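You operate a simulated robot arm through the tools that you are given. There is no shell and no other tool. Be economical: measure what you need, move in short steps, check, and stop when the job is done.

Carry out the task below with a simulated robot arm. There is one attempt and no reset: what you move stays moved.

TASK
Wax the slide strip of the block holder with the green pad.
Fine: take the wax from the tin; put the pad back and the lid on the wax tin. Set down upright: green pad. A coat counts when it lies all over at full strength: go over it till it gets no stronger.

It is judged by the outcome, as a careful person would: the job done as asked, and still so three seconds after it is handed in. It fails if anything else is knocked over, pushed out of place, dropped, spilled or broken. Lids that push on must go on centred and level and be pressed home; caps that screw on are set level and turned clockwise until they are tight.

THE ROBOT
A 6-joint arm with a two-finger parallel gripper, fixed in place. Base frame: the origin is at the foot of the arm, x ahead of it, y to its left, z up. Units: m, degrees, N and s.
With the tool pointing down near the work surface it reaches from about 0.26 to 0.68 m from the base axis. Its first joint turns from -66.0 to 66.0 degrees. Payload 2.9 kg.
Tool frame: the origin (TCP) lies between the finger pads and is the grasp point; the fingertips stand 0.03 m ahead of it; z points along the fingers, y is the line along which they close. The gripper opens to 0.11 m. The fingers are 0.02 m wide and 0.01 m thick; the gripper's body (0.048 by 0.112 m) begins 0.055 m behind the TCP.
Orientation is that of the tool frame in the base frame, as [roll, pitch, yaw] about the fixed x, y, z axes, in that order (R = Rz(yaw) Ry(pitch) Rx(roll)). With the fingers straight down and closing along the base's y, the tool's x points along the base's -x, its y along +y and its z along -z.

THE INTERFACE
- The arm moves only by the tool apply_moves. Its arguments are lists of equal length, an entry for each row: "translation": the shift along the base's x, y, z in units of 150 mm (1.0 is 150 mm), a list of three; "delta_rot": the turn, a rotation vector about the base's x, y, z in units of 90 degrees (1.0 is 90 degrees), a list of three; "grip": the closure, from 0 (fully open) to 1 (shut). In form: {"translation": [[x, y, z], ...], "delta_rot": [[ax, ay, az], ...], "grip": [grip, ...]}. A call has 1 to 8 rows; each row is the pose to reach, as a shift and turn from the pose commanded when the call began. A call with a number of a shift or a turn outside -1 to 1 is refused whole. Each row takes 0.2 s and may step no farther than 0.05 m and 8.6 degrees from the row before; otherwise, or with a gripper value out of range, the whole call is refused. Where a pose cannot be reached the arm comes as near as it can. A force on the tool above 70 N (or 10 N above the force at the start of the call, whichever is more), or a blocked arm, ends the call early, and 0.2 s more pass. The fingers move at their own pace (about 0.108 m/s each) and stop on an object; they squeeze with about 25 N. The grip force told is the motor's: it shows also when the fingers shut on nothing. Time passes only in rows, and 0.2 s behind the last, so rows that repeat a pose let the fingers close. The reply holds the time, the measured pose of the TCP, the force on the tool along the base axes, the opening and the grip force, in the units named above and with some noise, with the torque about the TCP (base axes, N m) and any sound that the robot's microphone picked up, and new pictures: "views" is both (left out), scene, wrist or none.
- Cameras (640 x 400 px; columns grow to the right, rows downward): "scene" is fixed at [0.0772, 0.4329, 1.3834]; the picture's right is [-0.77, -0.64, 0.00], its down [-0.37, 0.45, -0.81] and it looks along [0.52, -0.62, -0.58] (base axes); focal length 367 px, centre (320, 200). "wrist" rides on the gripper at [0.072, 0.017, -0.103] in the tool frame; the picture's right is [-0.23, 0.97, 0.00], its down [-0.76, -0.18, -0.62] and it looks along [-0.61, -0.14, 0.78] (tool axes); focal length 222 px, centre (320, 200). There is no depth. A picture from a camera that has moved, and an enlarged one, comes with that camera's place and axes in the base frame and with its lens.
- close_up(camera, box): a new picture of the part [left, top, right, bottom] of that camera's present view, enlarged. The clock stands still meanwhile.
- close_job(): hands the job in; it is judged then, once.

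Work in short steps. Places have to be worked out from the pictures, the camera data and where the tool is seen: move nearer, look again, correct. Check each grasp and each placing, and mend what went wrong. You have 120 turns and 200 pictures in all, those below and enlarged ones among them. Open the gripper and draw the arm clear of the work before you hand the job in, unless the task says otherwise; then end with one line.

The tools are called after "Emit:" as a command line: name --argument value ..., lists and objects as JSON in quotes. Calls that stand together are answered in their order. apply_moves: Moves the arm, as the interface text tells. Its arguments: {"type":"object","properties":{"translation":{"type":"array","items":{"type":"array","items":{"type":"number"}}},"delta_rot":{"type":"array","items":{"type":"array","items":{"type":"number"}}},"grip":{"type":"array","items":{"type":"number"}},"views":{"type":"string","enum":["both","scene","wrist","none"]}},"required":["translation","delta_rot","grip"]} The other tools are called the same way: close_up (camera, box) takes an enlarged picture of a part of a camera's view; close_job () hands the job in.

At the start:

```text
time: 0.0
ee_pos: [0.458, 0.0975, 1.1364]
ee_rot: [-179.9, 0.0, 180.0]
contact_force: [0.4, -0.6, -0.6]
torque: [-0.03, -0.01, 0.01]
grip_width: 0.1103
grasp_force: 0.0
```

scene: 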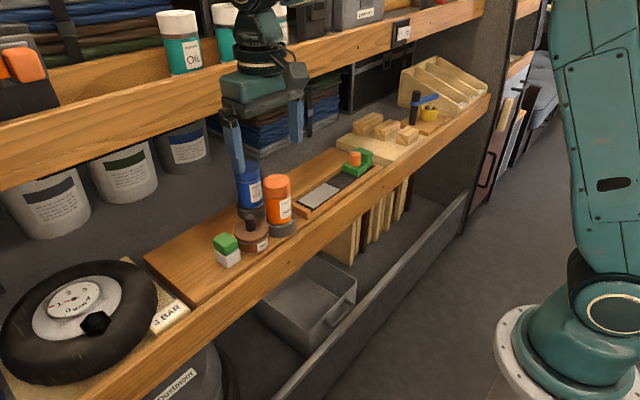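
wrist: 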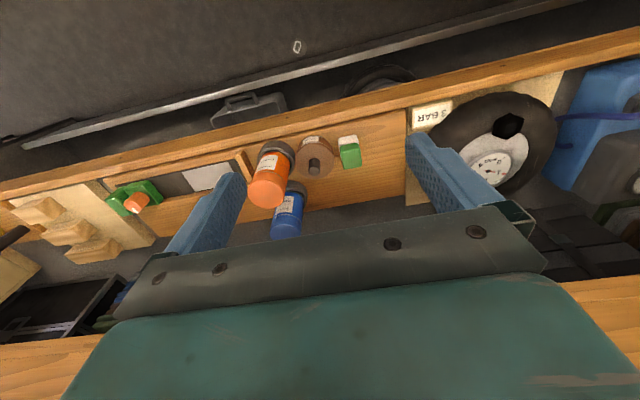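

I take enlarged pictures of the shelf to identify the pad, the tin and the block holder.

Emit:
close_up --camera "scene" --box '[190, 150, 350, 280]'

Emit:
close_up --camera "scene" --box '[280, 80, 500, 220]'

Emit:
close_up --camera "wrist" --box '[80, 110, 420, 250]'

```text
3.08 times, centred on (270, 215) of scene
camera zoom: at [0.0772, 0.4329, 1.3834], right [-0.77, -0.64, 0.0], down [-0.37, 0.45, -0.81], along [0.52, -0.62, -0.58], focal length 1130 px, centre (474, 154)
```

zoom: 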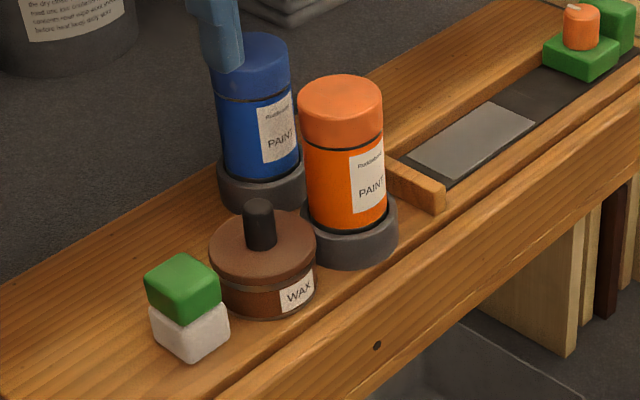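

```text
2.86 times, centred on (390, 150) of scene
camera zoom: at [0.0772, 0.4329, 1.3834], right [-0.77, -0.64, 0.0], down [-0.37, 0.45, -0.81], along [0.52, -0.62, -0.58], focal length 1049 px, centre (120, 343)
```

zoom: 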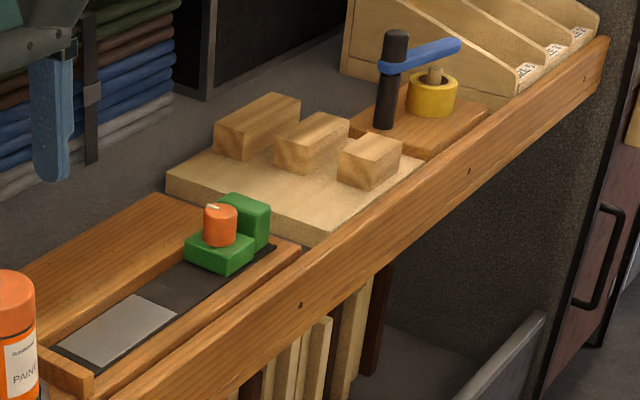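

```text
1.88 times, centred on (250, 180) of wrist
camera zoom: at [0.3854, 0.1139, 1.2394], right [0.23, 0.97, 0.0], down [0.76, -0.18, 0.62], along [0.61, -0.14, -0.78], focal length 418 px, centre (452, 238)
```

zoom: 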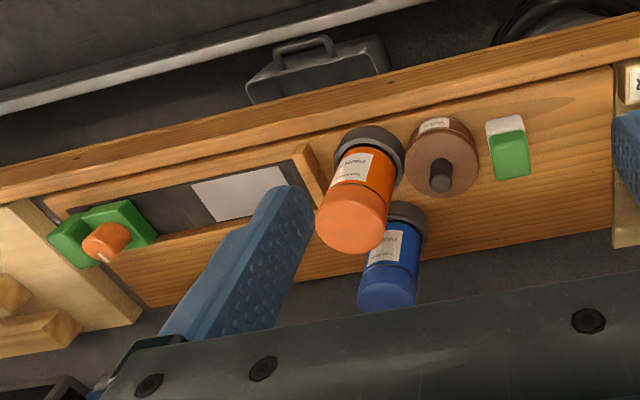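

The tin is near (0.60, 0.05), the pad near (0.59, 0.13), and the strip near (0.58, -0.17), with the shelf at about z 0.83. I move part of the way down and forward and look again.

Emit:
apply_moves --translation '[[0.1, -0.1, -0.25], [0.2, -0.2, -0.5], [0.3, -0.3, -0.75], [0.4, -0.3, -0.8]]' --delta_rot '[[0, 0, 0], [0, 0, 0], [0, 0, 0], [0, 0, 0]]' --grip '[0.2, 0.4, 0.55, 0.55]'

```text
time: 1.0
ee_pos: [0.518, 0.0535, 1.0162]
ee_rot: [180.0, 0.0, 180.0]
contact_force: [-0.4, -0.4, 0.3]
torque: [0.02, -0.02, 0.03]
grip_width: 0.0496
grasp_force: 0.0
camera wrist: at [0.4456, 0.0694, 1.1192], right [0.23, 0.97, 0.0], down [0.76, -0.18, 0.62], along [0.61, -0.14, -0.78], focal length 222 px, centre (320, 200)
```

scene: 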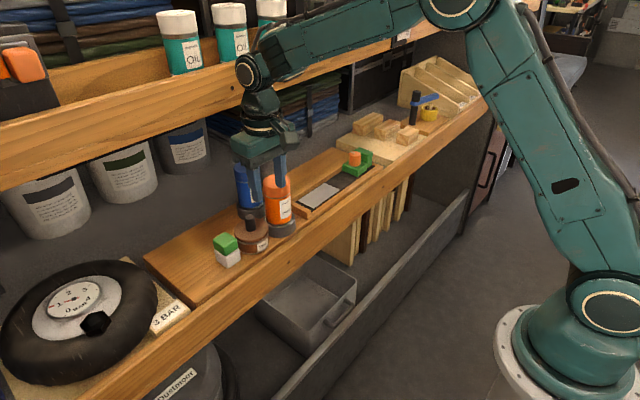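
wrist: 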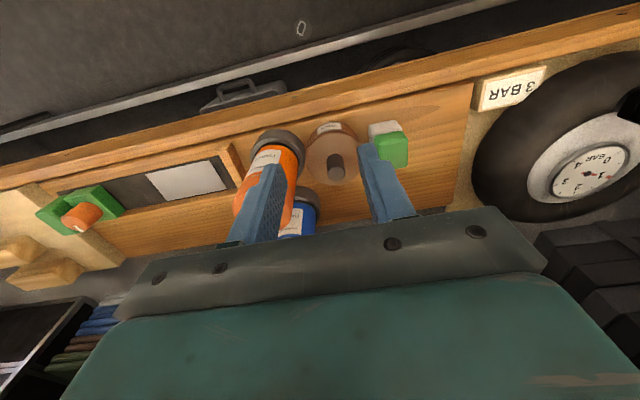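

The tin knob shows clearly. I enlarge the wrist view to pin down the tin, pad and cans.

Emit:
close_up --camera "wrist" --box '[220, 100, 420, 225]'

Emit:
close_up --camera "wrist" --box '[20, 120, 260, 270]'

Emit:
close_up --camera "scene" --box '[210, 200, 300, 275]'

```text
3.20 times, centred on (320, 162) of wrist
camera zoom: at [0.4456, 0.0694, 1.1192], right [0.23, 0.97, 0.0], down [0.76, -0.18, 0.62], along [0.61, -0.14, -0.78], focal length 711 px, centre (320, 320)
```

zoom: 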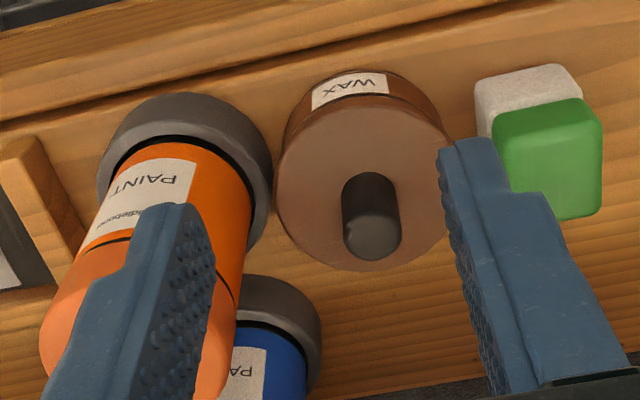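

```text
2.67 times, centred on (140, 195) of wrist
camera zoom: at [0.4456, 0.0694, 1.1192], right [0.23, 0.97, 0.0], down [0.76, -0.18, 0.62], along [0.61, -0.14, -0.78], focal length 592 px, centre (800, 213)
```

zoom: 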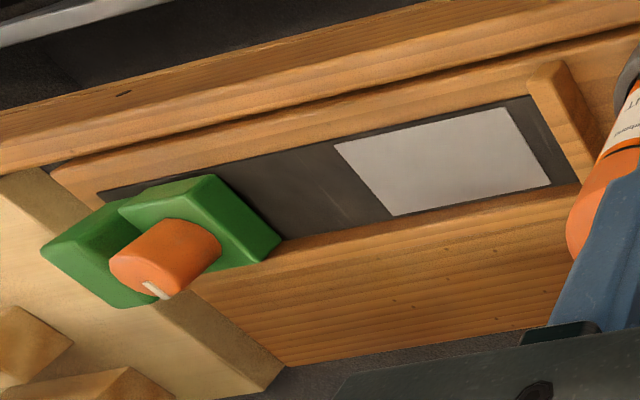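

```text
5.33 times, centred on (255, 238) of scene
camera zoom: at [0.0772, 0.4329, 1.3834], right [-0.77, -0.64, 0.0], down [-0.37, 0.45, -0.81], along [0.52, -0.62, -0.58], focal length 1959 px, centre (667, 0)
```

zoom: 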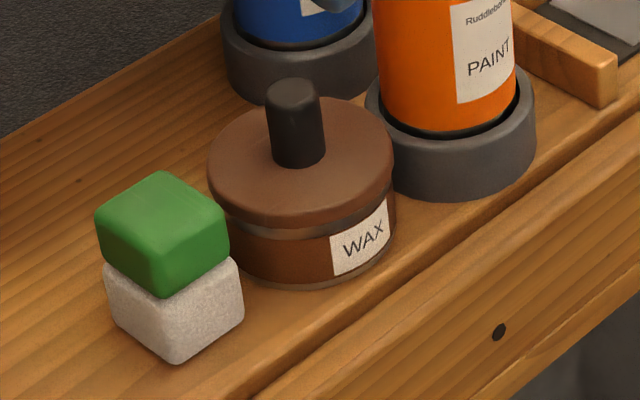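

Can tops reach about z 0.965 right beside the tin, so I turn the hand 90° (closing along x, camera toward +y). That keeps its long side clear of them.

Emit:
apply_moves --translation '[[0, 0.05, 0.1], [0, 0.1, 0.2], [0, 0.1, 0.2], [0, 0.1, 0.2], [0, 0.1, 0.2], [0, 0.1, 0.2], [0, 0.1, 0.2], [0, 0.1, 0.2]]' --delta_rot '[[0, 0, -0.094], [0, 0, -0.188], [0, 0, -0.282], [0, 0, -0.376], [0, 0, -0.47], [0, 0, -0.564], [0, 0, -0.658], [0, 0, -0.75]]' --grip '[0.55, 0.55, 0.55, 0.55, 0.55, 0.55, 0.55, 0.55]' --views "none"

Emit:
apply_moves --translation '[[0.15, 0, 0], [0.3, -0.05, 0], [0.4, -0.075, 0], [0.4, -0.075, -0.1]]' --delta_rot '[[0, 0, -0.09], [0, 0, -0.18], [0, 0, -0.25], [0, 0, -0.25]]' --grip '[0.55, 0.55, 0.55, 0.55]'

```text
time: 2.8
ee_pos: [0.5177, 0.0654, 1.0465]
ee_rot: [179.9, 0.0, 112.4]
contact_force: [0.6, 0.4, -0.7]
torque: [-0.01, 0.02, 0.03]
grip_width: 0.0496
grasp_force: 0.1
```

```text
time: 3.8
ee_pos: [0.5777, 0.0564, 1.0305]
ee_rot: [-179.9, 0.0, 89.9]
contact_force: [-0.1, -0.5, 0.5]
torque: [-0.01, -0.04, -0.06]
grip_width: 0.0495
grasp_force: 0.1
camera wrist: at [0.5948, 0.1282, 1.1346], right [0.97, -0.23, 0.0], down [-0.18, -0.76, 0.62], along [-0.14, -0.61, -0.78], focal length 222 px, centre (320, 200)
```

scene: 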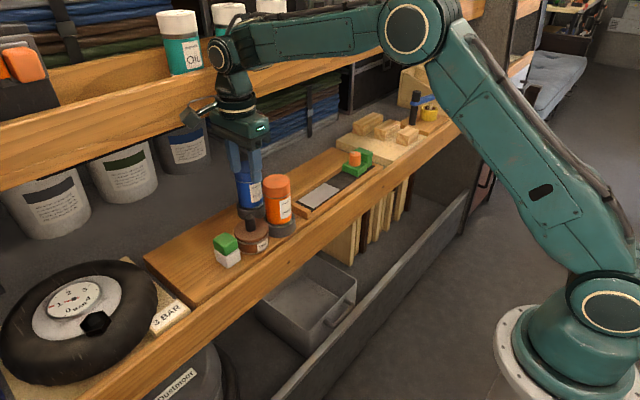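
wrist: 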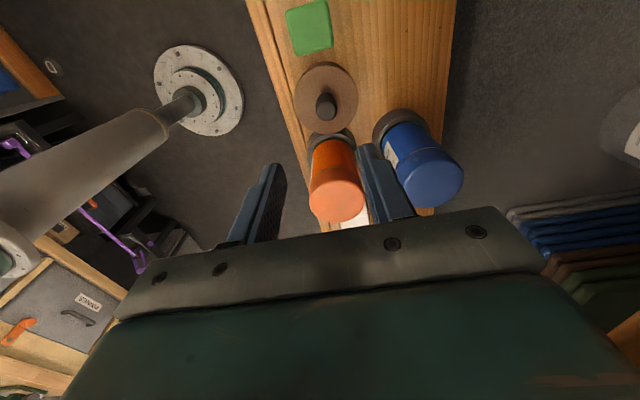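

The turn worked. I enlarge to measure the knob and pad again from this new viewpoint.

Emit:
close_up --camera "wrist" --box '[240, 0, 400, 150]'

```text
2.67 times, centred on (320, 75) of wrist
camera zoom: at [0.5948, 0.1282, 1.1346], right [0.97, -0.23, 0.0], down [-0.18, -0.76, 0.62], along [-0.14, -0.61, -0.78], focal length 592 px, centre (320, 533)
```

zoom: 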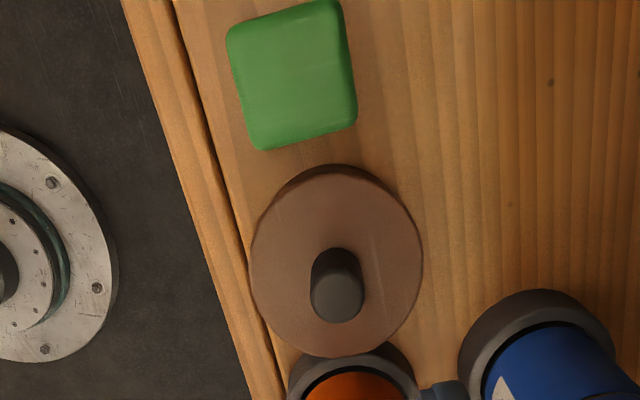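

The knob is at about (0.587, 0.055), its top near z 0.89, and the pad is at about (0.585, 0.127), 40 mm square and axis-aligned. I descend around the knob.

Emit:
apply_moves --translation '[[0.06, -0.005, -0.3], [0.06, -0.005, -0.6], [0.06, -0.005, -0.8], [0.06, -0.005, -0.86]]' --delta_rot '[[0, 0, 0], [0, 0, 0], [0, 0, 0], [0, 0, 0]]' --grip '[0.55, 0.55, 0.55, 0.55]'

Emit:
close_up --camera "scene" --box '[200, 140, 310, 280]'

```text
time: 4.8
ee_pos: [0.5863, 0.0562, 0.9016]
ee_rot: [180.0, 0.1, 90.1]
contact_force: [0.1, 0.2, 0.7]
torque: [0.0, -0.02, -0.02]
grip_width: 0.0496
grasp_force: 0.0
camera wrist: at [0.604, 0.1284, 1.0049], right [0.97, -0.23, 0.0], down [-0.18, -0.76, 0.62], along [-0.14, -0.61, -0.78], focal length 222 px, centre (320, 200)
```

scene: 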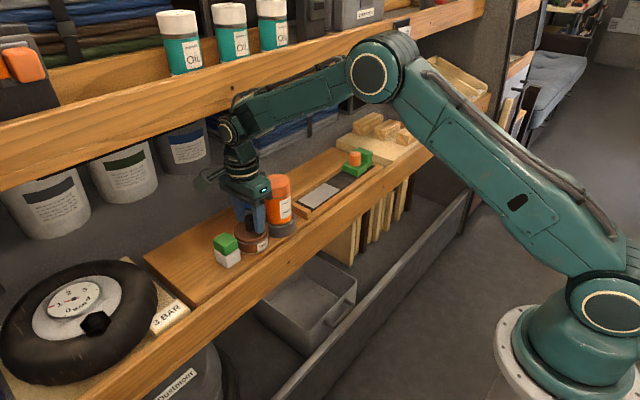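
wrist: 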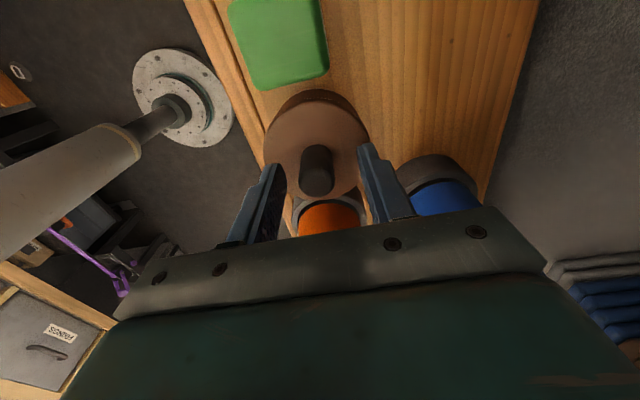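

```text
2.86 times, centred on (255, 210) of scene
camera zoom: at [0.0772, 0.4329, 1.3834], right [-0.77, -0.64, 0.0], down [-0.37, 0.45, -0.81], along [0.52, -0.62, -0.58], focal length 1049 px, centre (506, 171)
```

zoom: 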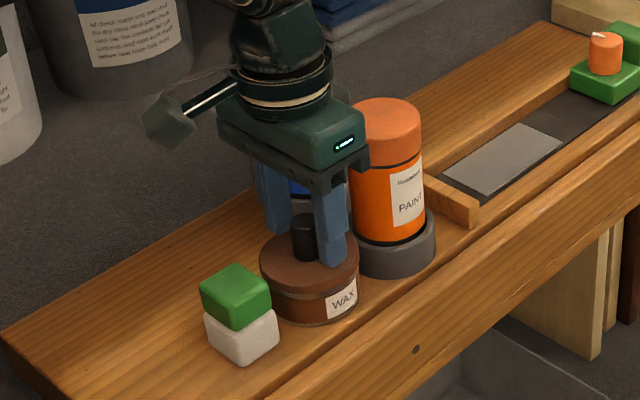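

The knob is centred between the fingers. I lower 5 mm and close on it.

Emit:
apply_moves --translation '[[0, 0, -0.035], [0, 0, -0.035], [0, 0, -0.035], [0, 0, -0.035]]' --delta_rot '[[0, 0, 0], [0, 0, 0], [0, 0, 0], [0, 0, 0]]' --grip '[0.55, 1, 1, 1]' --views "wrist"

```text
time: 5.8
ee_pos: [0.587, 0.0544, 0.8965]
ee_rot: [180.0, 0.0, 90.0]
contact_force: [-0.3, -0.7, 0.5]
torque: [0.02, 0.01, 0.03]
grip_width: 0.0204
grasp_force: 24.9
heard: snap
camera wrist: at [0.6045, 0.1278, 1.0004], right [0.97, -0.23, 0.0], down [-0.18, -0.76, 0.62], along [-0.14, -0.61, -0.78], focal length 222 px, centre (320, 200)
```

wrist: 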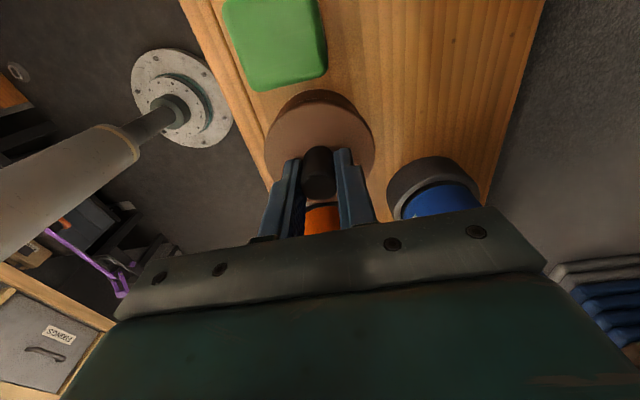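

The knob is held at 20 mm wide, 25 N, with a snap heard. I lift gently and see whether the lid comes alone.

Emit:
apply_moves --translation '[[0, 0, 0.03], [0, 0, 0.07], [0, 0, 0.13], [0, 0, 0.2]]' --delta_rot '[[0, 0, 0], [0, 0, 0], [0, 0, 0], [0, 0, 0]]' --grip '[1, 1, 1, 1]' --views "wrist"

Emit:
close_up --camera "scene" --box '[200, 140, 310, 280]'

```text
time: 6.8
ee_pos: [0.5871, 0.0552, 0.9269]
ee_rot: [-180.0, 0.0, 90.0]
contact_force: [-0.3, -0.5, 0.1]
torque: [0.0, 0.0, -0.02]
grip_width: 0.0203
grasp_force: 25.0
camera wrist: at [0.6035, 0.1274, 1.0303], right [0.97, -0.23, 0.0], down [-0.18, -0.76, 0.62], along [-0.14, -0.61, -0.78], focal length 222 px, centre (320, 200)
```

wrist: 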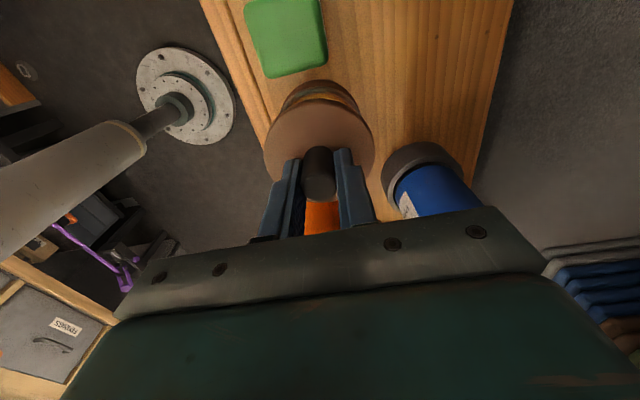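

```text
2.86 times, centred on (255, 210) of scene
camera zoom: at [0.0772, 0.4329, 1.3834], right [-0.77, -0.64, 0.0], down [-0.37, 0.45, -0.81], along [0.52, -0.62, -0.58], focal length 1049 px, centre (506, 171)
```

zoom: 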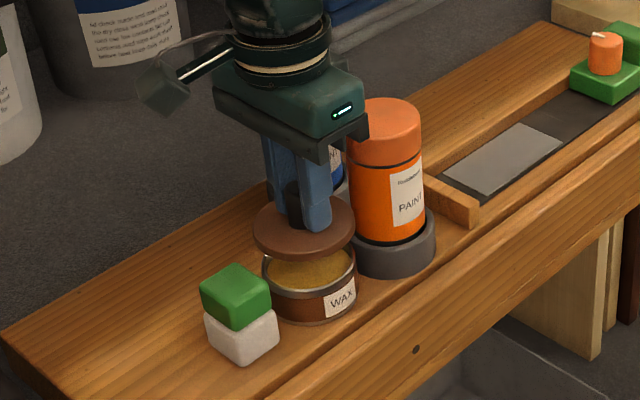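

The lid came off cleanly, with yellow wax below. I raise it and carry it over the pad to the free board area near (0.62, 0.195).

Emit:
apply_moves --translation '[[0, 0, 0.2], [0, 0, 0.35], [0.06, 0.25, 0.35], [0.14, 0.55, 0.35], [0.22, 0.8, 0.35], [0.22, 0.933, 0.3], [0.22, 0.933, 0.05], [0.22, 0.933, -0.15]]' --delta_rot '[[0, 0, 0], [0, 0, 0], [0, 0, 0], [0, 0, 0], [0, 0, 0], [0, 0, 0], [0, 0, 0], [0, 0, 0]]' --grip '[1, 1, 1, 1, 1, 1, 1, 1]' --views "wrist"

Emit:
close_up --camera "scene" --box '[140, 140, 300, 310]'

```text
time: 7.9
ee_pos: [0.6052, 0.1406, 0.9802]
ee_rot: [-178.5, 0.6, 88.3]
contact_force: [-73.9, -22.4, 8.8]
torque: [3.06, -10.55, -0.73]
grip_width: 0.0206
grasp_force: 25.2
stopped in row 5: the force on the tool passed its limit at 139 N (the readings are from after the stop); the commanded pose is now the measured one
camera wrist: at [0.6265, 0.2139, 1.0824], right [0.97, -0.26, -0.02], down [-0.18, -0.75, 0.64], along [-0.18, -0.61, -0.77], focal length 222 px, centre (320, 200)
```

wrist: 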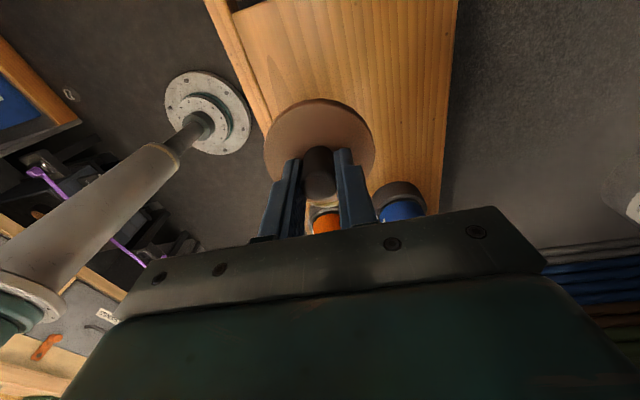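

```text
2.35 times, centred on (220, 225) of scene
camera zoom: at [0.0746, 0.4322, 1.3838], right [-0.77, -0.64, 0.0], down [-0.37, 0.45, -0.81], along [0.52, -0.62, -0.58], focal length 864 px, centre (555, 141)
```

zoom: 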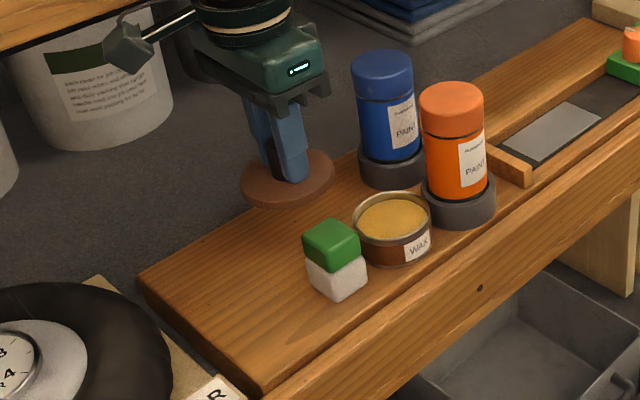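

The wrist bumped the upper shelf edge, so I must keep x below about 0.59 when high. I back off at once toward -x and look.

Emit:
apply_moves --translation '[[-0.1, 0, 0], [-0.2, 0, 0], [-0.25, 0, 0]]' --delta_rot '[[0, 0, 0], [0, 0, 0], [0, 0, 0]]' --grip '[1, 1, 1]'

```text
time: 8.7
ee_pos: [0.5709, 0.1418, 0.9778]
ee_rot: [-178.8, 0.4, 88.6]
contact_force: [0.6, -0.1, 0.4]
torque: [0.01, 0.0, -0.01]
grip_width: 0.0204
grasp_force: 24.5
camera wrist: at [0.5916, 0.2152, 1.0803], right [0.97, -0.25, -0.02], down [-0.18, -0.75, 0.63], along [-0.17, -0.61, -0.77], focal length 222 px, centre (320, 200)
```

scene: 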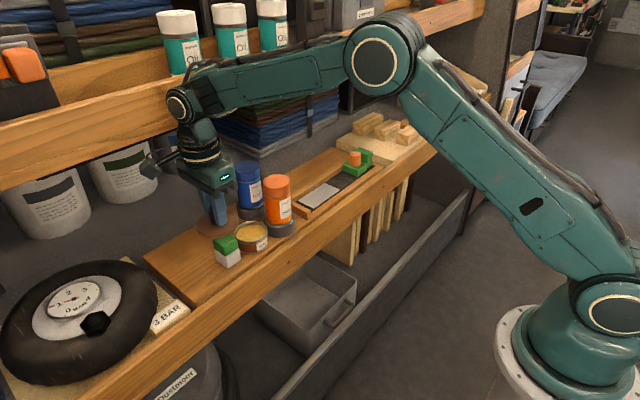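
wrist: 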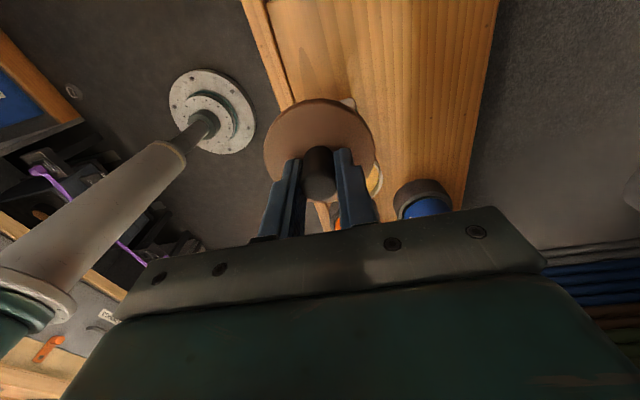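

Nothing else seems disturbed. I straighten the hand, move to (0.585, 0.197) and lower most of the way.

Emit:
apply_moves --translation '[[0.03, 0.18, 0], [0.09, 0.367, 0], [0.09, 0.367, -0.2], [0.09, 0.367, -0.43]]' --delta_rot '[[0.0044, -0.0133, 0.0155], [0.0044, -0.0133, 0.0155], [0.0044, -0.0133, 0.0155], [0.0044, -0.0133, 0.0155]]' --grip '[1, 1, 1, 1]' --views "wrist"

Emit:
close_up --camera "scene" --box '[140, 140, 300, 310]'

```text
time: 9.7
ee_pos: [0.583, 0.2012, 0.912]
ee_rot: [-179.9, 0.0, 90.0]
contact_force: [0.6, -0.5, -1.5]
torque: [-0.05, 0.0, 0.01]
grip_width: 0.02
grasp_force: 25.0
camera wrist: at [0.6, 0.2722, 1.0153], right [0.97, -0.23, 0.0], down [-0.18, -0.76, 0.62], along [-0.14, -0.61, -0.78], focal length 222 px, centre (320, 200)
```

wrist: 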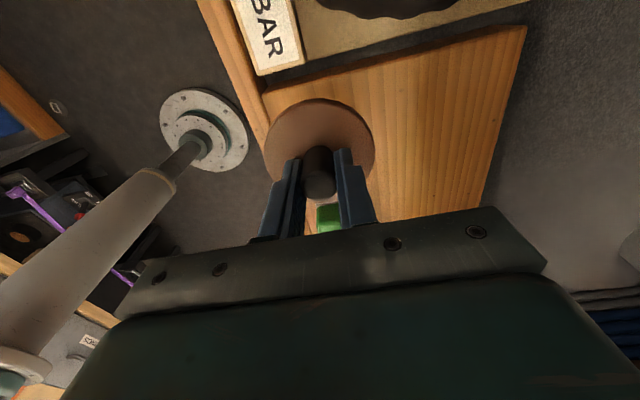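

```text
2.35 times, centred on (220, 225) of scene
camera zoom: at [0.0772, 0.4329, 1.3834], right [-0.77, -0.64, 0.0], down [-0.37, 0.45, -0.81], along [0.52, -0.62, -0.58], focal length 864 px, centre (555, 141)
```

zoom: 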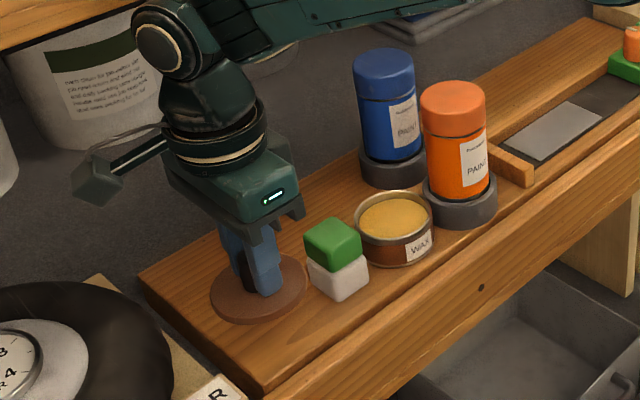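

The lid hovers just above the board, within its bounds. I lower in small steps, watching the force.

Emit:
apply_moves --translation '[[0, -0.03, -0.04], [0, -0.03, -0.08], [0, -0.03, -0.1]]' --delta_rot '[[0, 0, 0], [0, 0, 0], [0, 0, 0]]' --grip '[1, 1, 1]' --views "none"

Emit:
close_up --camera "scene" --box '[170, 190, 260, 280]'

```text
time: 10.5
ee_pos: [0.5845, 0.1942, 0.8978]
ee_rot: [179.9, 0.0, 89.9]
contact_force: [-0.1, 0.2, -0.6]
torque: [0.0, 0.04, 0.0]
grip_width: 0.0202
grasp_force: 24.9
```

```text
4.44 times, centred on (215, 235) of scene
camera zoom: at [0.0772, 0.4329, 1.3834], right [-0.77, -0.64, 0.0], down [-0.37, 0.45, -0.81], along [0.52, -0.62, -0.58], focal length 1632 px, centre (787, 44)
```

zoom: 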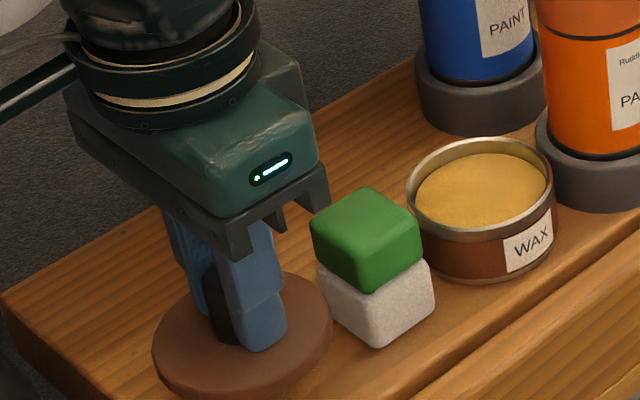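

The lid is still free at TCP 0.898. I keep lowering in small rows.

Emit:
apply_moves --translation '[[0, 0, -0.03], [0, 0, -0.06], [0, 0, -0.08]]' --delta_rot '[[0, 0, 0], [0, 0, 0], [0, 0, 0]]' --grip '[1, 1, 1]' --views "none"

Emit:
apply_moves --translation '[[0, 0, -0.02], [0, 0, -0.035]]' --delta_rot '[[0, 0, 0], [0, 0, 0]]' --grip '[1, 1]' --views "none"

Emit:
close_up --camera "scene" --box '[170, 190, 260, 280]'

```text
time: 11.3
ee_pos: [0.5841, 0.1942, 0.8862]
ee_rot: [180.0, 0.2, 89.9]
contact_force: [0.3, -0.8, -0.7]
torque: [0.0, 0.0, 0.02]
grip_width: 0.0202
grasp_force: 25.7
```

```text
time: 11.9
ee_pos: [0.5849, 0.1937, 0.8797]
ee_rot: [179.9, 0.0, 89.9]
contact_force: [0.4, 0.2, -0.4]
torque: [0.02, 0.0, 0.0]
grip_width: 0.0204
grasp_force: 25.4
```

```text
4.44 times, centred on (215, 235) of scene
camera zoom: at [0.0772, 0.4329, 1.3834], right [-0.77, -0.64, 0.0], down [-0.37, 0.45, -0.81], along [0.52, -0.62, -0.58], focal length 1632 px, centre (787, 44)
```

zoom: 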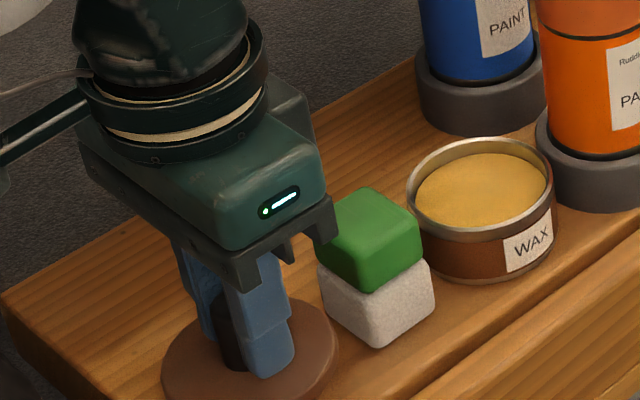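

Still no contact at 0.880. I continue down in 3 mm steps.

Emit:
apply_moves --translation '[[0, 0, -0.02], [0, 0, -0.035]]' --delta_rot '[[0, 0, 0], [0, 0, 0]]' --grip '[1, 1]' --views "none"

Emit:
apply_moves --translation '[[0, 0, -0.015], [0, 0, -0.027]]' --delta_rot '[[0, 0, 0], [0, 0, 0]]' --grip '[1, 1]' --views "none"

Emit:
close_up --camera "scene" --box '[170, 190, 260, 280]'

```text
time: 12.5
ee_pos: [0.5852, 0.1947, 0.8754]
ee_rot: [-179.8, 0.0, 89.9]
contact_force: [0.3, 0.3, 0.7]
torque: [0.04, 0.02, 0.02]
grip_width: 0.0199
grasp_force: 25.1
```

```text
time: 13.1
ee_pos: [0.585, 0.1943, 0.8714]
ee_rot: [-180.0, 0.1, 89.9]
contact_force: [-0.4, 0.8, -0.1]
torque: [-0.01, 0.02, 0.0]
grip_width: 0.0202
grasp_force: 24.9
```

```text
4.44 times, centred on (215, 235) of scene
camera zoom: at [0.0772, 0.4329, 1.3834], right [-0.77, -0.64, 0.0], down [-0.37, 0.45, -0.81], along [0.52, -0.62, -0.58], focal length 1632 px, centre (787, 44)
```

zoom: 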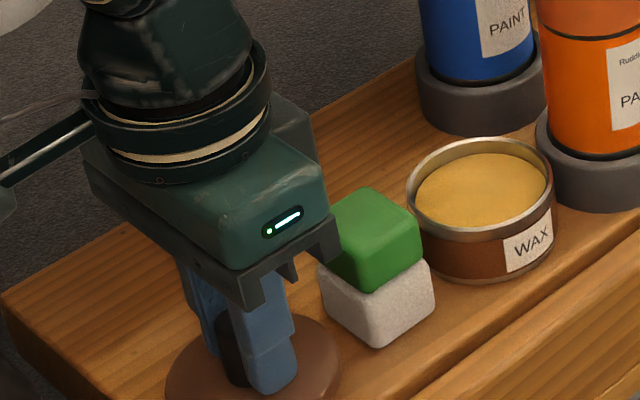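

Still no contact at 0.871; the picture cuts off the rim, so I take the next step with a lower crop.

Emit:
apply_moves --translation '[[0, 0, -0.015], [0, 0, -0.027]]' --delta_rot '[[0, 0, 0], [0, 0, 0]]' --grip '[1, 1]' --views "none"

Emit:
close_up --camera "scene" --box '[170, 220, 260, 310]'

```text
time: 13.7
ee_pos: [0.5854, 0.194, 0.8685]
ee_rot: [-179.9, 0.0, 89.8]
contact_force: [-0.1, 0.2, 1.0]
torque: [0.0, 0.0, -0.02]
grip_width: 0.0205
grasp_force: 24.8
```

```text
4.44 times, centred on (215, 265) of scene
camera zoom: at [0.0772, 0.4329, 1.3834], right [-0.77, -0.64, 0.0], down [-0.37, 0.45, -0.81], along [0.52, -0.62, -0.58], focal length 1632 px, centre (787, -89)
```

zoom: 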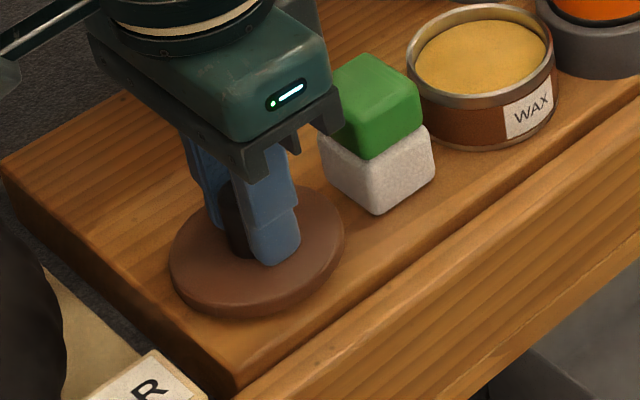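

It looks near contact. I continue in 2–3 mm steps.

Emit:
apply_moves --translation '[[0, 0, -0.013], [0, 0, -0.02]]' --delta_rot '[[0, 0, 0], [0, 0, 0]]' --grip '[1, 1]' --views "none"

Emit:
apply_moves --translation '[[0, 0, -0.013], [0, 0, -0.02]]' --delta_rot '[[0, 0, 0], [0, 0, 0]]' --grip '[1, 1]' --views "none"

```text
time: 14.3
ee_pos: [0.5849, 0.1931, 0.8642]
ee_rot: [180.0, 0.0, 89.9]
contact_force: [0.0, 0.1, 0.2]
torque: [0.0, -0.02, 0.02]
grip_width: 0.0203
grasp_force: 25.1
```

```text
time: 14.9
ee_pos: [0.5844, 0.1943, 0.8618]
ee_rot: [-180.0, -0.1, 90.0]
contact_force: [0.5, 0.1, 0.5]
torque: [-0.02, -0.01, 0.01]
grip_width: 0.0206
grasp_force: 24.8
```

Still no force. I take two more small steps and a picture.

Emit:
apply_moves --translation '[[0, 0, -0.013], [0, 0, -0.02]]' --delta_rot '[[0, 0, 0], [0, 0, 0]]' --grip '[1, 1]' --views "none"

Emit:
close_up --camera "scene" --box '[170, 230, 250, 290]'

```text
time: 15.5
ee_pos: [0.5845, 0.1941, 0.8605]
ee_rot: [-179.9, 0.0, 89.9]
contact_force: [-4.8, -0.7, 8.5]
torque: [0.0, 0.12, 0.02]
grip_width: 0.0201
grasp_force: 25.1
```

```text
6.67 times, centred on (210, 260) of scene
camera zoom: at [0.0769, 0.4329, 1.3834], right [-0.77, -0.64, 0.0], down [-0.37, 0.45, -0.81], along [0.52, -0.62, -0.58], focal length 2448 px, centre (1053, -200)
```

zoom: 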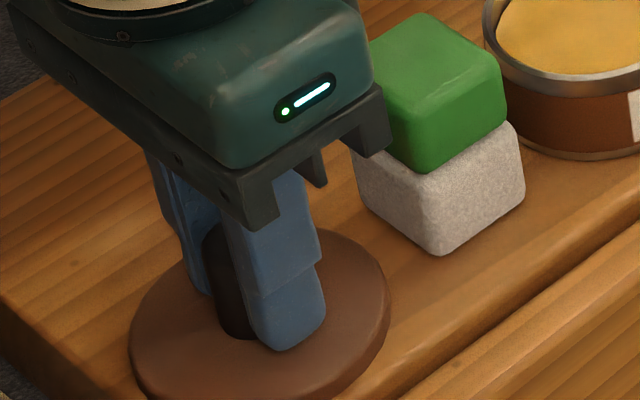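

Contact (8.5 N) at TCP 0.8605: the lid is on the board. I release the knob slightly and check.

Emit:
apply_moves --translation '[[0, 0, 0.005], [0, 0, 0.01], [0, 0, 0.01]]' --delta_rot '[[0, 0, 0], [0, 0, 0], [0, 0, 0]]' --grip '[0.7, 0.55, 0.55]' --views "none"

Emit:
apply_moves --translation '[[0, 0, 0.15], [0, 0, 0.35], [0, 0, 0.55], [0, 0, 0.7]]' --delta_rot '[[0, 0, 0], [0, 0, 0], [0, 0, 0], [0, 0, 0]]' --grip '[0.55, 0.55, 0.55, 0.55]'

Emit:
close_up --camera "scene" --box '[150, 200, 300, 310]'

```text
time: 16.3
ee_pos: [0.5834, 0.1942, 0.8612]
ee_rot: [-179.9, 0.2, 90.0]
contact_force: [-0.6, -0.2, 0.7]
torque: [0.01, -0.03, -0.03]
grip_width: 0.0497
grasp_force: 0.1
```

```text
time: 17.3
ee_pos: [0.5832, 0.1945, 0.9651]
ee_rot: [-180.0, 0.1, 89.9]
contact_force: [0.4, -0.3, 0.7]
torque: [0.05, 0.01, 0.01]
grip_width: 0.0496
grasp_force: 0.0
camera wrist: at [0.6006, 0.2665, 1.0683], right [0.97, -0.23, 0.0], down [-0.18, -0.76, 0.62], along [-0.14, -0.61, -0.78], focal length 222 px, centre (320, 200)
```

scene: 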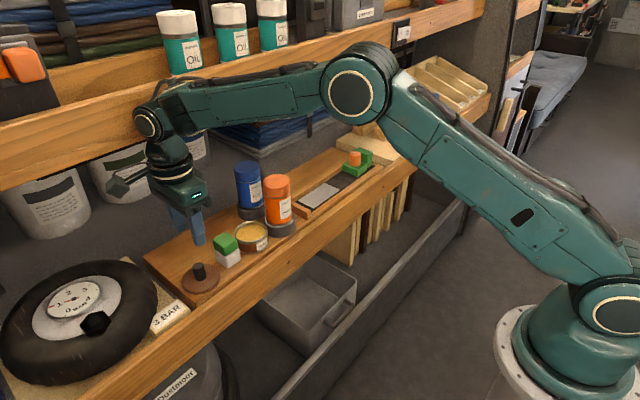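
wrist: 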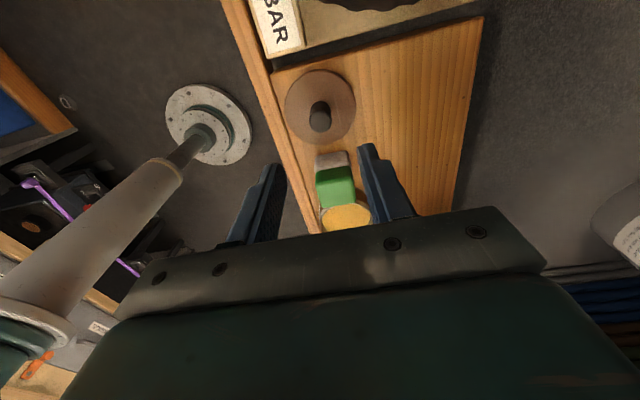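

```text
3.64 times, centred on (225, 255) of scene
camera zoom: at [0.0772, 0.4329, 1.3834], right [-0.77, -0.64, 0.0], down [-0.37, 0.45, -0.81], along [0.52, -0.62, -0.58], focal length 1336 px, centre (666, 0)
```

zoom: 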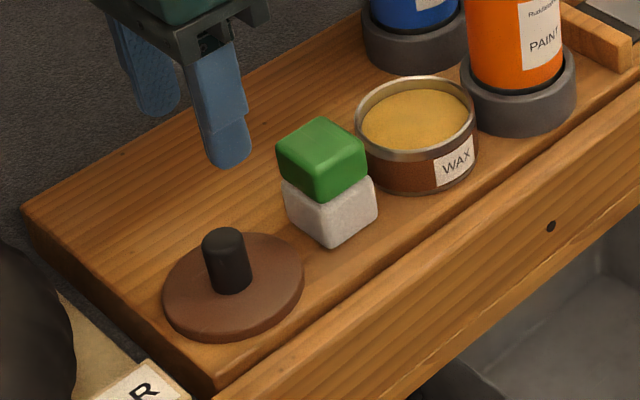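

The lid sits flat on the board. I move above the pad with a wider opening and check the alignment.

Emit:
apply_moves --translation '[[0, -0.2, -0.05], [0.01, -0.44, -0.1], [0.01, -0.44, -0.15]]' --delta_rot '[[0, 0, 0], [0, 0, 0], [0, 0, 0]]' --grip '[0.36, 0.36, 0.36]' --views "wrist"

Emit:
close_up --camera "wrist" --box '[240, 70, 420, 230]'

Emit:
close_up --camera "scene" --box '[170, 170, 290, 290]'

```text
time: 18.1
ee_pos: [0.586, 0.1271, 0.9431]
ee_rot: [180.0, 0.0, 90.0]
contact_force: [0.5, 0.0, -0.2]
torque: [0.02, 0.01, 0.0]
grip_width: 0.0705
grasp_force: 0.0
camera wrist: at [0.6032, 0.1998, 1.046], right [0.97, -0.23, 0.0], down [-0.18, -0.76, 0.62], along [-0.14, -0.61, -0.78], focal length 222 px, centre (320, 200)
```

wrist: 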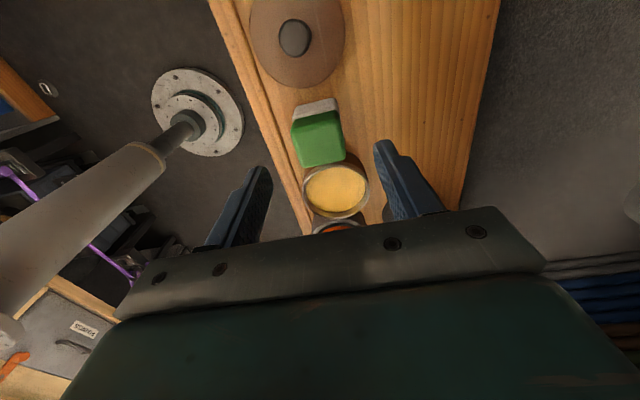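

```text
2.50 times, centred on (330, 150) of wrist
camera zoom: at [0.6032, 0.1998, 1.046], right [0.97, -0.23, 0.0], down [-0.18, -0.76, 0.62], along [-0.14, -0.61, -0.78], focal length 555 px, centre (295, 325)
```

zoom: 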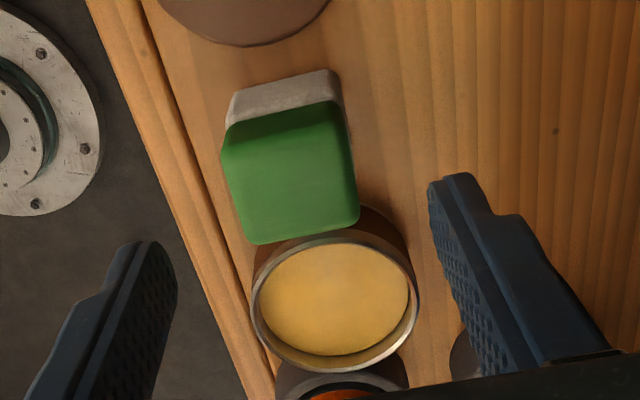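

```text
3.33 times, centred on (230, 230) of scene
camera zoom: at [0.0772, 0.4329, 1.3834], right [-0.77, -0.64, 0.0], down [-0.37, 0.45, -0.81], along [0.52, -0.62, -0.58], focal length 1224 px, centre (620, 100)
```

zoom: 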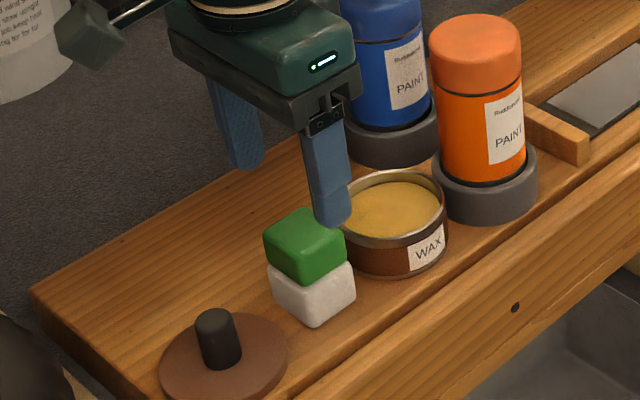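

The pad top is at about (0.5855, 0.126, 0.873), centred between the fingers. I descend to TCP 0.876 and close.

Emit:
apply_moves --translation '[[0, -0.005, -0.2], [0, -0.005, -0.35], [0, -0.005, -0.447], [0, -0.005, -0.447], [0, -0.005, -0.447], [0, -0.005, -0.447]]' --delta_rot '[[0, 0, 0], [0, 0, 0], [0, 0, 0], [0, 0, 0], [0, 0, 0], [0, 0, 0]]' --grip '[0.36, 0.36, 0.36, 0.9, 0.9, 0.9]' --views "wrist"

Emit:
close_up --camera "scene" --box '[170, 170, 290, 290]'

```text
time: 19.5
ee_pos: [0.5877, 0.1265, 0.8753]
ee_rot: [-180.0, 0.1, 89.9]
contact_force: [0.8, 0.0, -0.1]
torque: [0.03, 0.03, 0.0]
grip_width: 0.0411
grasp_force: 25.5
camera wrist: at [0.6037, 0.1989, 0.9785], right [0.97, -0.23, 0.0], down [-0.18, -0.76, 0.62], along [-0.14, -0.61, -0.78], focal length 222 px, centre (320, 200)
```

wrist: 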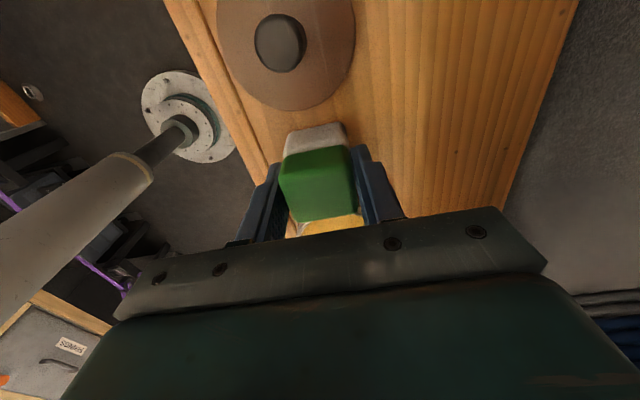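

```text
3.33 times, centred on (230, 230) of scene
camera zoom: at [0.0772, 0.4329, 1.3834], right [-0.77, -0.64, 0.0], down [-0.37, 0.45, -0.81], along [0.52, -0.62, -0.58], focal length 1224 px, centre (620, 100)
```

zoom: 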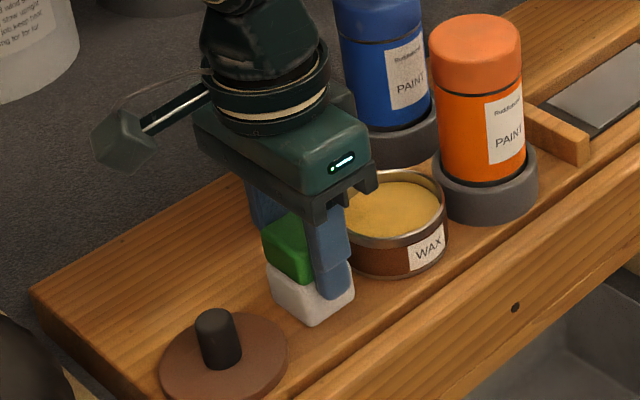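

The pad is firmly held (41 mm, 25 N); its resting TCP is (0.587, 0.1265, 0.8755). I lift it and carry it over the tin.

Emit:
apply_moves --translation '[[0, 0, 0.2], [0, 0, 0.4], [0, -0.2, 0.4], [0, -0.47, 0.4], [0, -0.47, 0.4]]' --delta_rot '[[0, 0, 0], [0, 0, 0], [0, 0, 0], [0, 0, 0], [0, 0, 0]]' --grip '[0.9, 0.9, 0.9, 0.9, 0.9]' --views "wrist"

Emit:
close_up --camera "scene" --box '[190, 150, 310, 270]'

```text
time: 20.7
ee_pos: [0.5851, 0.0562, 0.9349]
ee_rot: [-180.0, 0.2, 90.1]
contact_force: [0.0, -0.4, -0.6]
torque: [0.0, 0.02, 0.03]
grip_width: 0.0411
grasp_force: 24.8
camera wrist: at [0.6023, 0.1282, 1.0387], right [0.97, -0.23, 0.0], down [-0.18, -0.76, 0.62], along [-0.14, -0.61, -0.78], focal length 222 px, centre (320, 200)
```

wrist: 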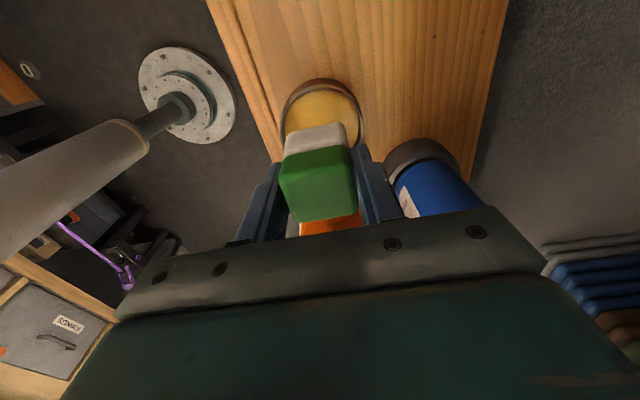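

```text
3.33 times, centred on (250, 210) of scene
camera zoom: at [0.0772, 0.4329, 1.3834], right [-0.77, -0.64, 0.0], down [-0.37, 0.45, -0.81], along [0.52, -0.62, -0.58], focal length 1224 px, centre (553, 167)
```

zoom: 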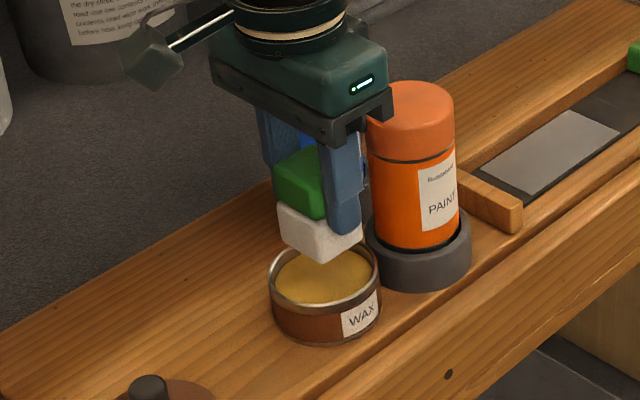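

The pad hangs above the tin opening. I lower toward the wax in small rows.

Emit:
apply_moves --translation '[[0.008, 0, -0.07], [0.008, 0, -0.13], [0.008, 0, -0.17]]' --delta_rot '[[0, 0, 0], [0, 0, 0], [0, 0, 0]]' --grip '[0.9, 0.9, 0.9]' --views "wrist"

Emit:
close_up --camera "scene" --box '[210, 190, 300, 270]'

Emit:
close_up --camera "wrist" --box '[240, 60, 420, 230]'

```text
time: 21.5
ee_pos: [0.5852, 0.0547, 0.9097]
ee_rot: [180.0, 0.1, 89.9]
contact_force: [0.4, -0.5, 0.1]
torque: [-0.01, -0.01, 0.02]
grip_width: 0.0411
grasp_force: 24.8
camera wrist: at [0.6031, 0.1281, 1.0129], right [0.97, -0.23, 0.0], down [-0.18, -0.76, 0.62], along [-0.14, -0.61, -0.78], focal length 222 px, centre (320, 200)
```

wrist: 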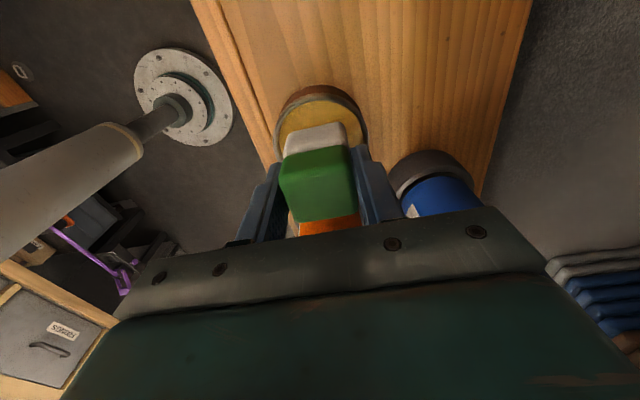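

```text
5.00 times, centred on (255, 230) of scene
camera zoom: at [0.0772, 0.4329, 1.3834], right [-0.77, -0.64, 0.0], down [-0.37, 0.45, -0.81], along [0.52, -0.62, -0.58], focal length 1836 px, centre (645, 50)
```

zoom: 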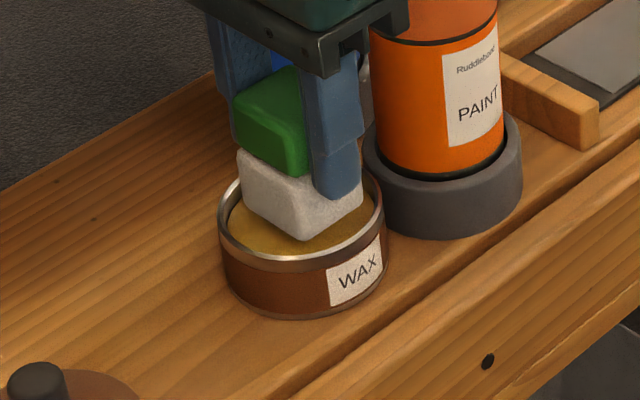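

```text
2.35 times, centred on (330, 145) of wrist
camera zoom: at [0.6031, 0.1281, 1.0129], right [0.97, -0.23, 0.0], down [-0.18, -0.76, 0.62], along [-0.14, -0.61, -0.78], focal length 523 px, centre (296, 329)
```

zoom: 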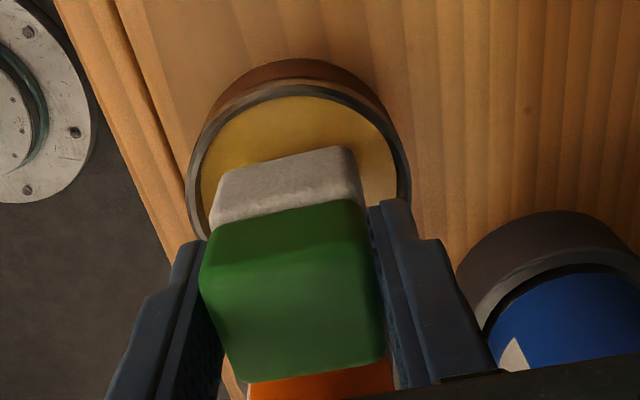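

The pad is inside the rim. I shift +3 mm in x and lower until contact.

Emit:
apply_moves --translation '[[0.02, 0, -0.015], [0.02, 0, -0.03]]' --delta_rot '[[0, 0, 0], [0, 0, 0]]' --grip '[0.9, 0.9]' --views "none"

Emit:
apply_moves --translation '[[0, 0, -0.012], [0, 0, -0.024]]' --delta_rot '[[0, 0, 0], [0, 0, 0]]' --grip '[0.9, 0.9]' --views "none"

Emit:
close_up --camera "scene" --box '[210, 190, 300, 270]'

```text
time: 22.1
ee_pos: [0.5895, 0.0568, 0.9053]
ee_rot: [-180.0, 0.1, 90.1]
contact_force: [-0.7, 0.1, -0.9]
torque: [0.02, 0.01, 0.02]
grip_width: 0.041
grasp_force: 25.3
```

```text
time: 22.7
ee_pos: [0.5888, 0.0558, 0.9032]
ee_rot: [-179.9, 0.1, 89.9]
contact_force: [-4.5, -1.0, 12.1]
torque: [-0.04, 0.28, 0.02]
grip_width: 0.0411
grasp_force: 24.8
```

```text
5.00 times, centred on (255, 230) of scene
camera zoom: at [0.0769, 0.4329, 1.3834], right [-0.77, -0.64, 0.0], down [-0.37, 0.45, -0.81], along [0.52, -0.62, -0.58], focal length 1836 px, centre (645, 50)
```

zoom: 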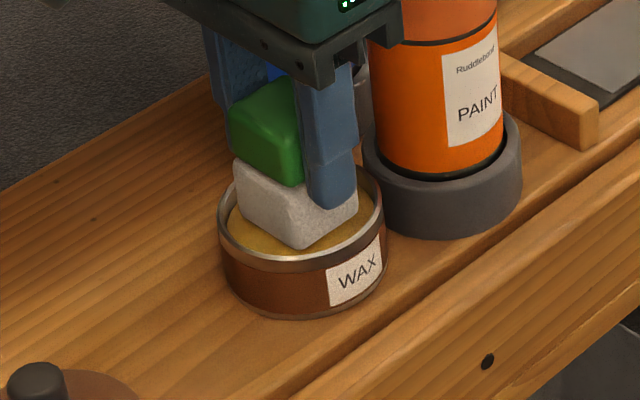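

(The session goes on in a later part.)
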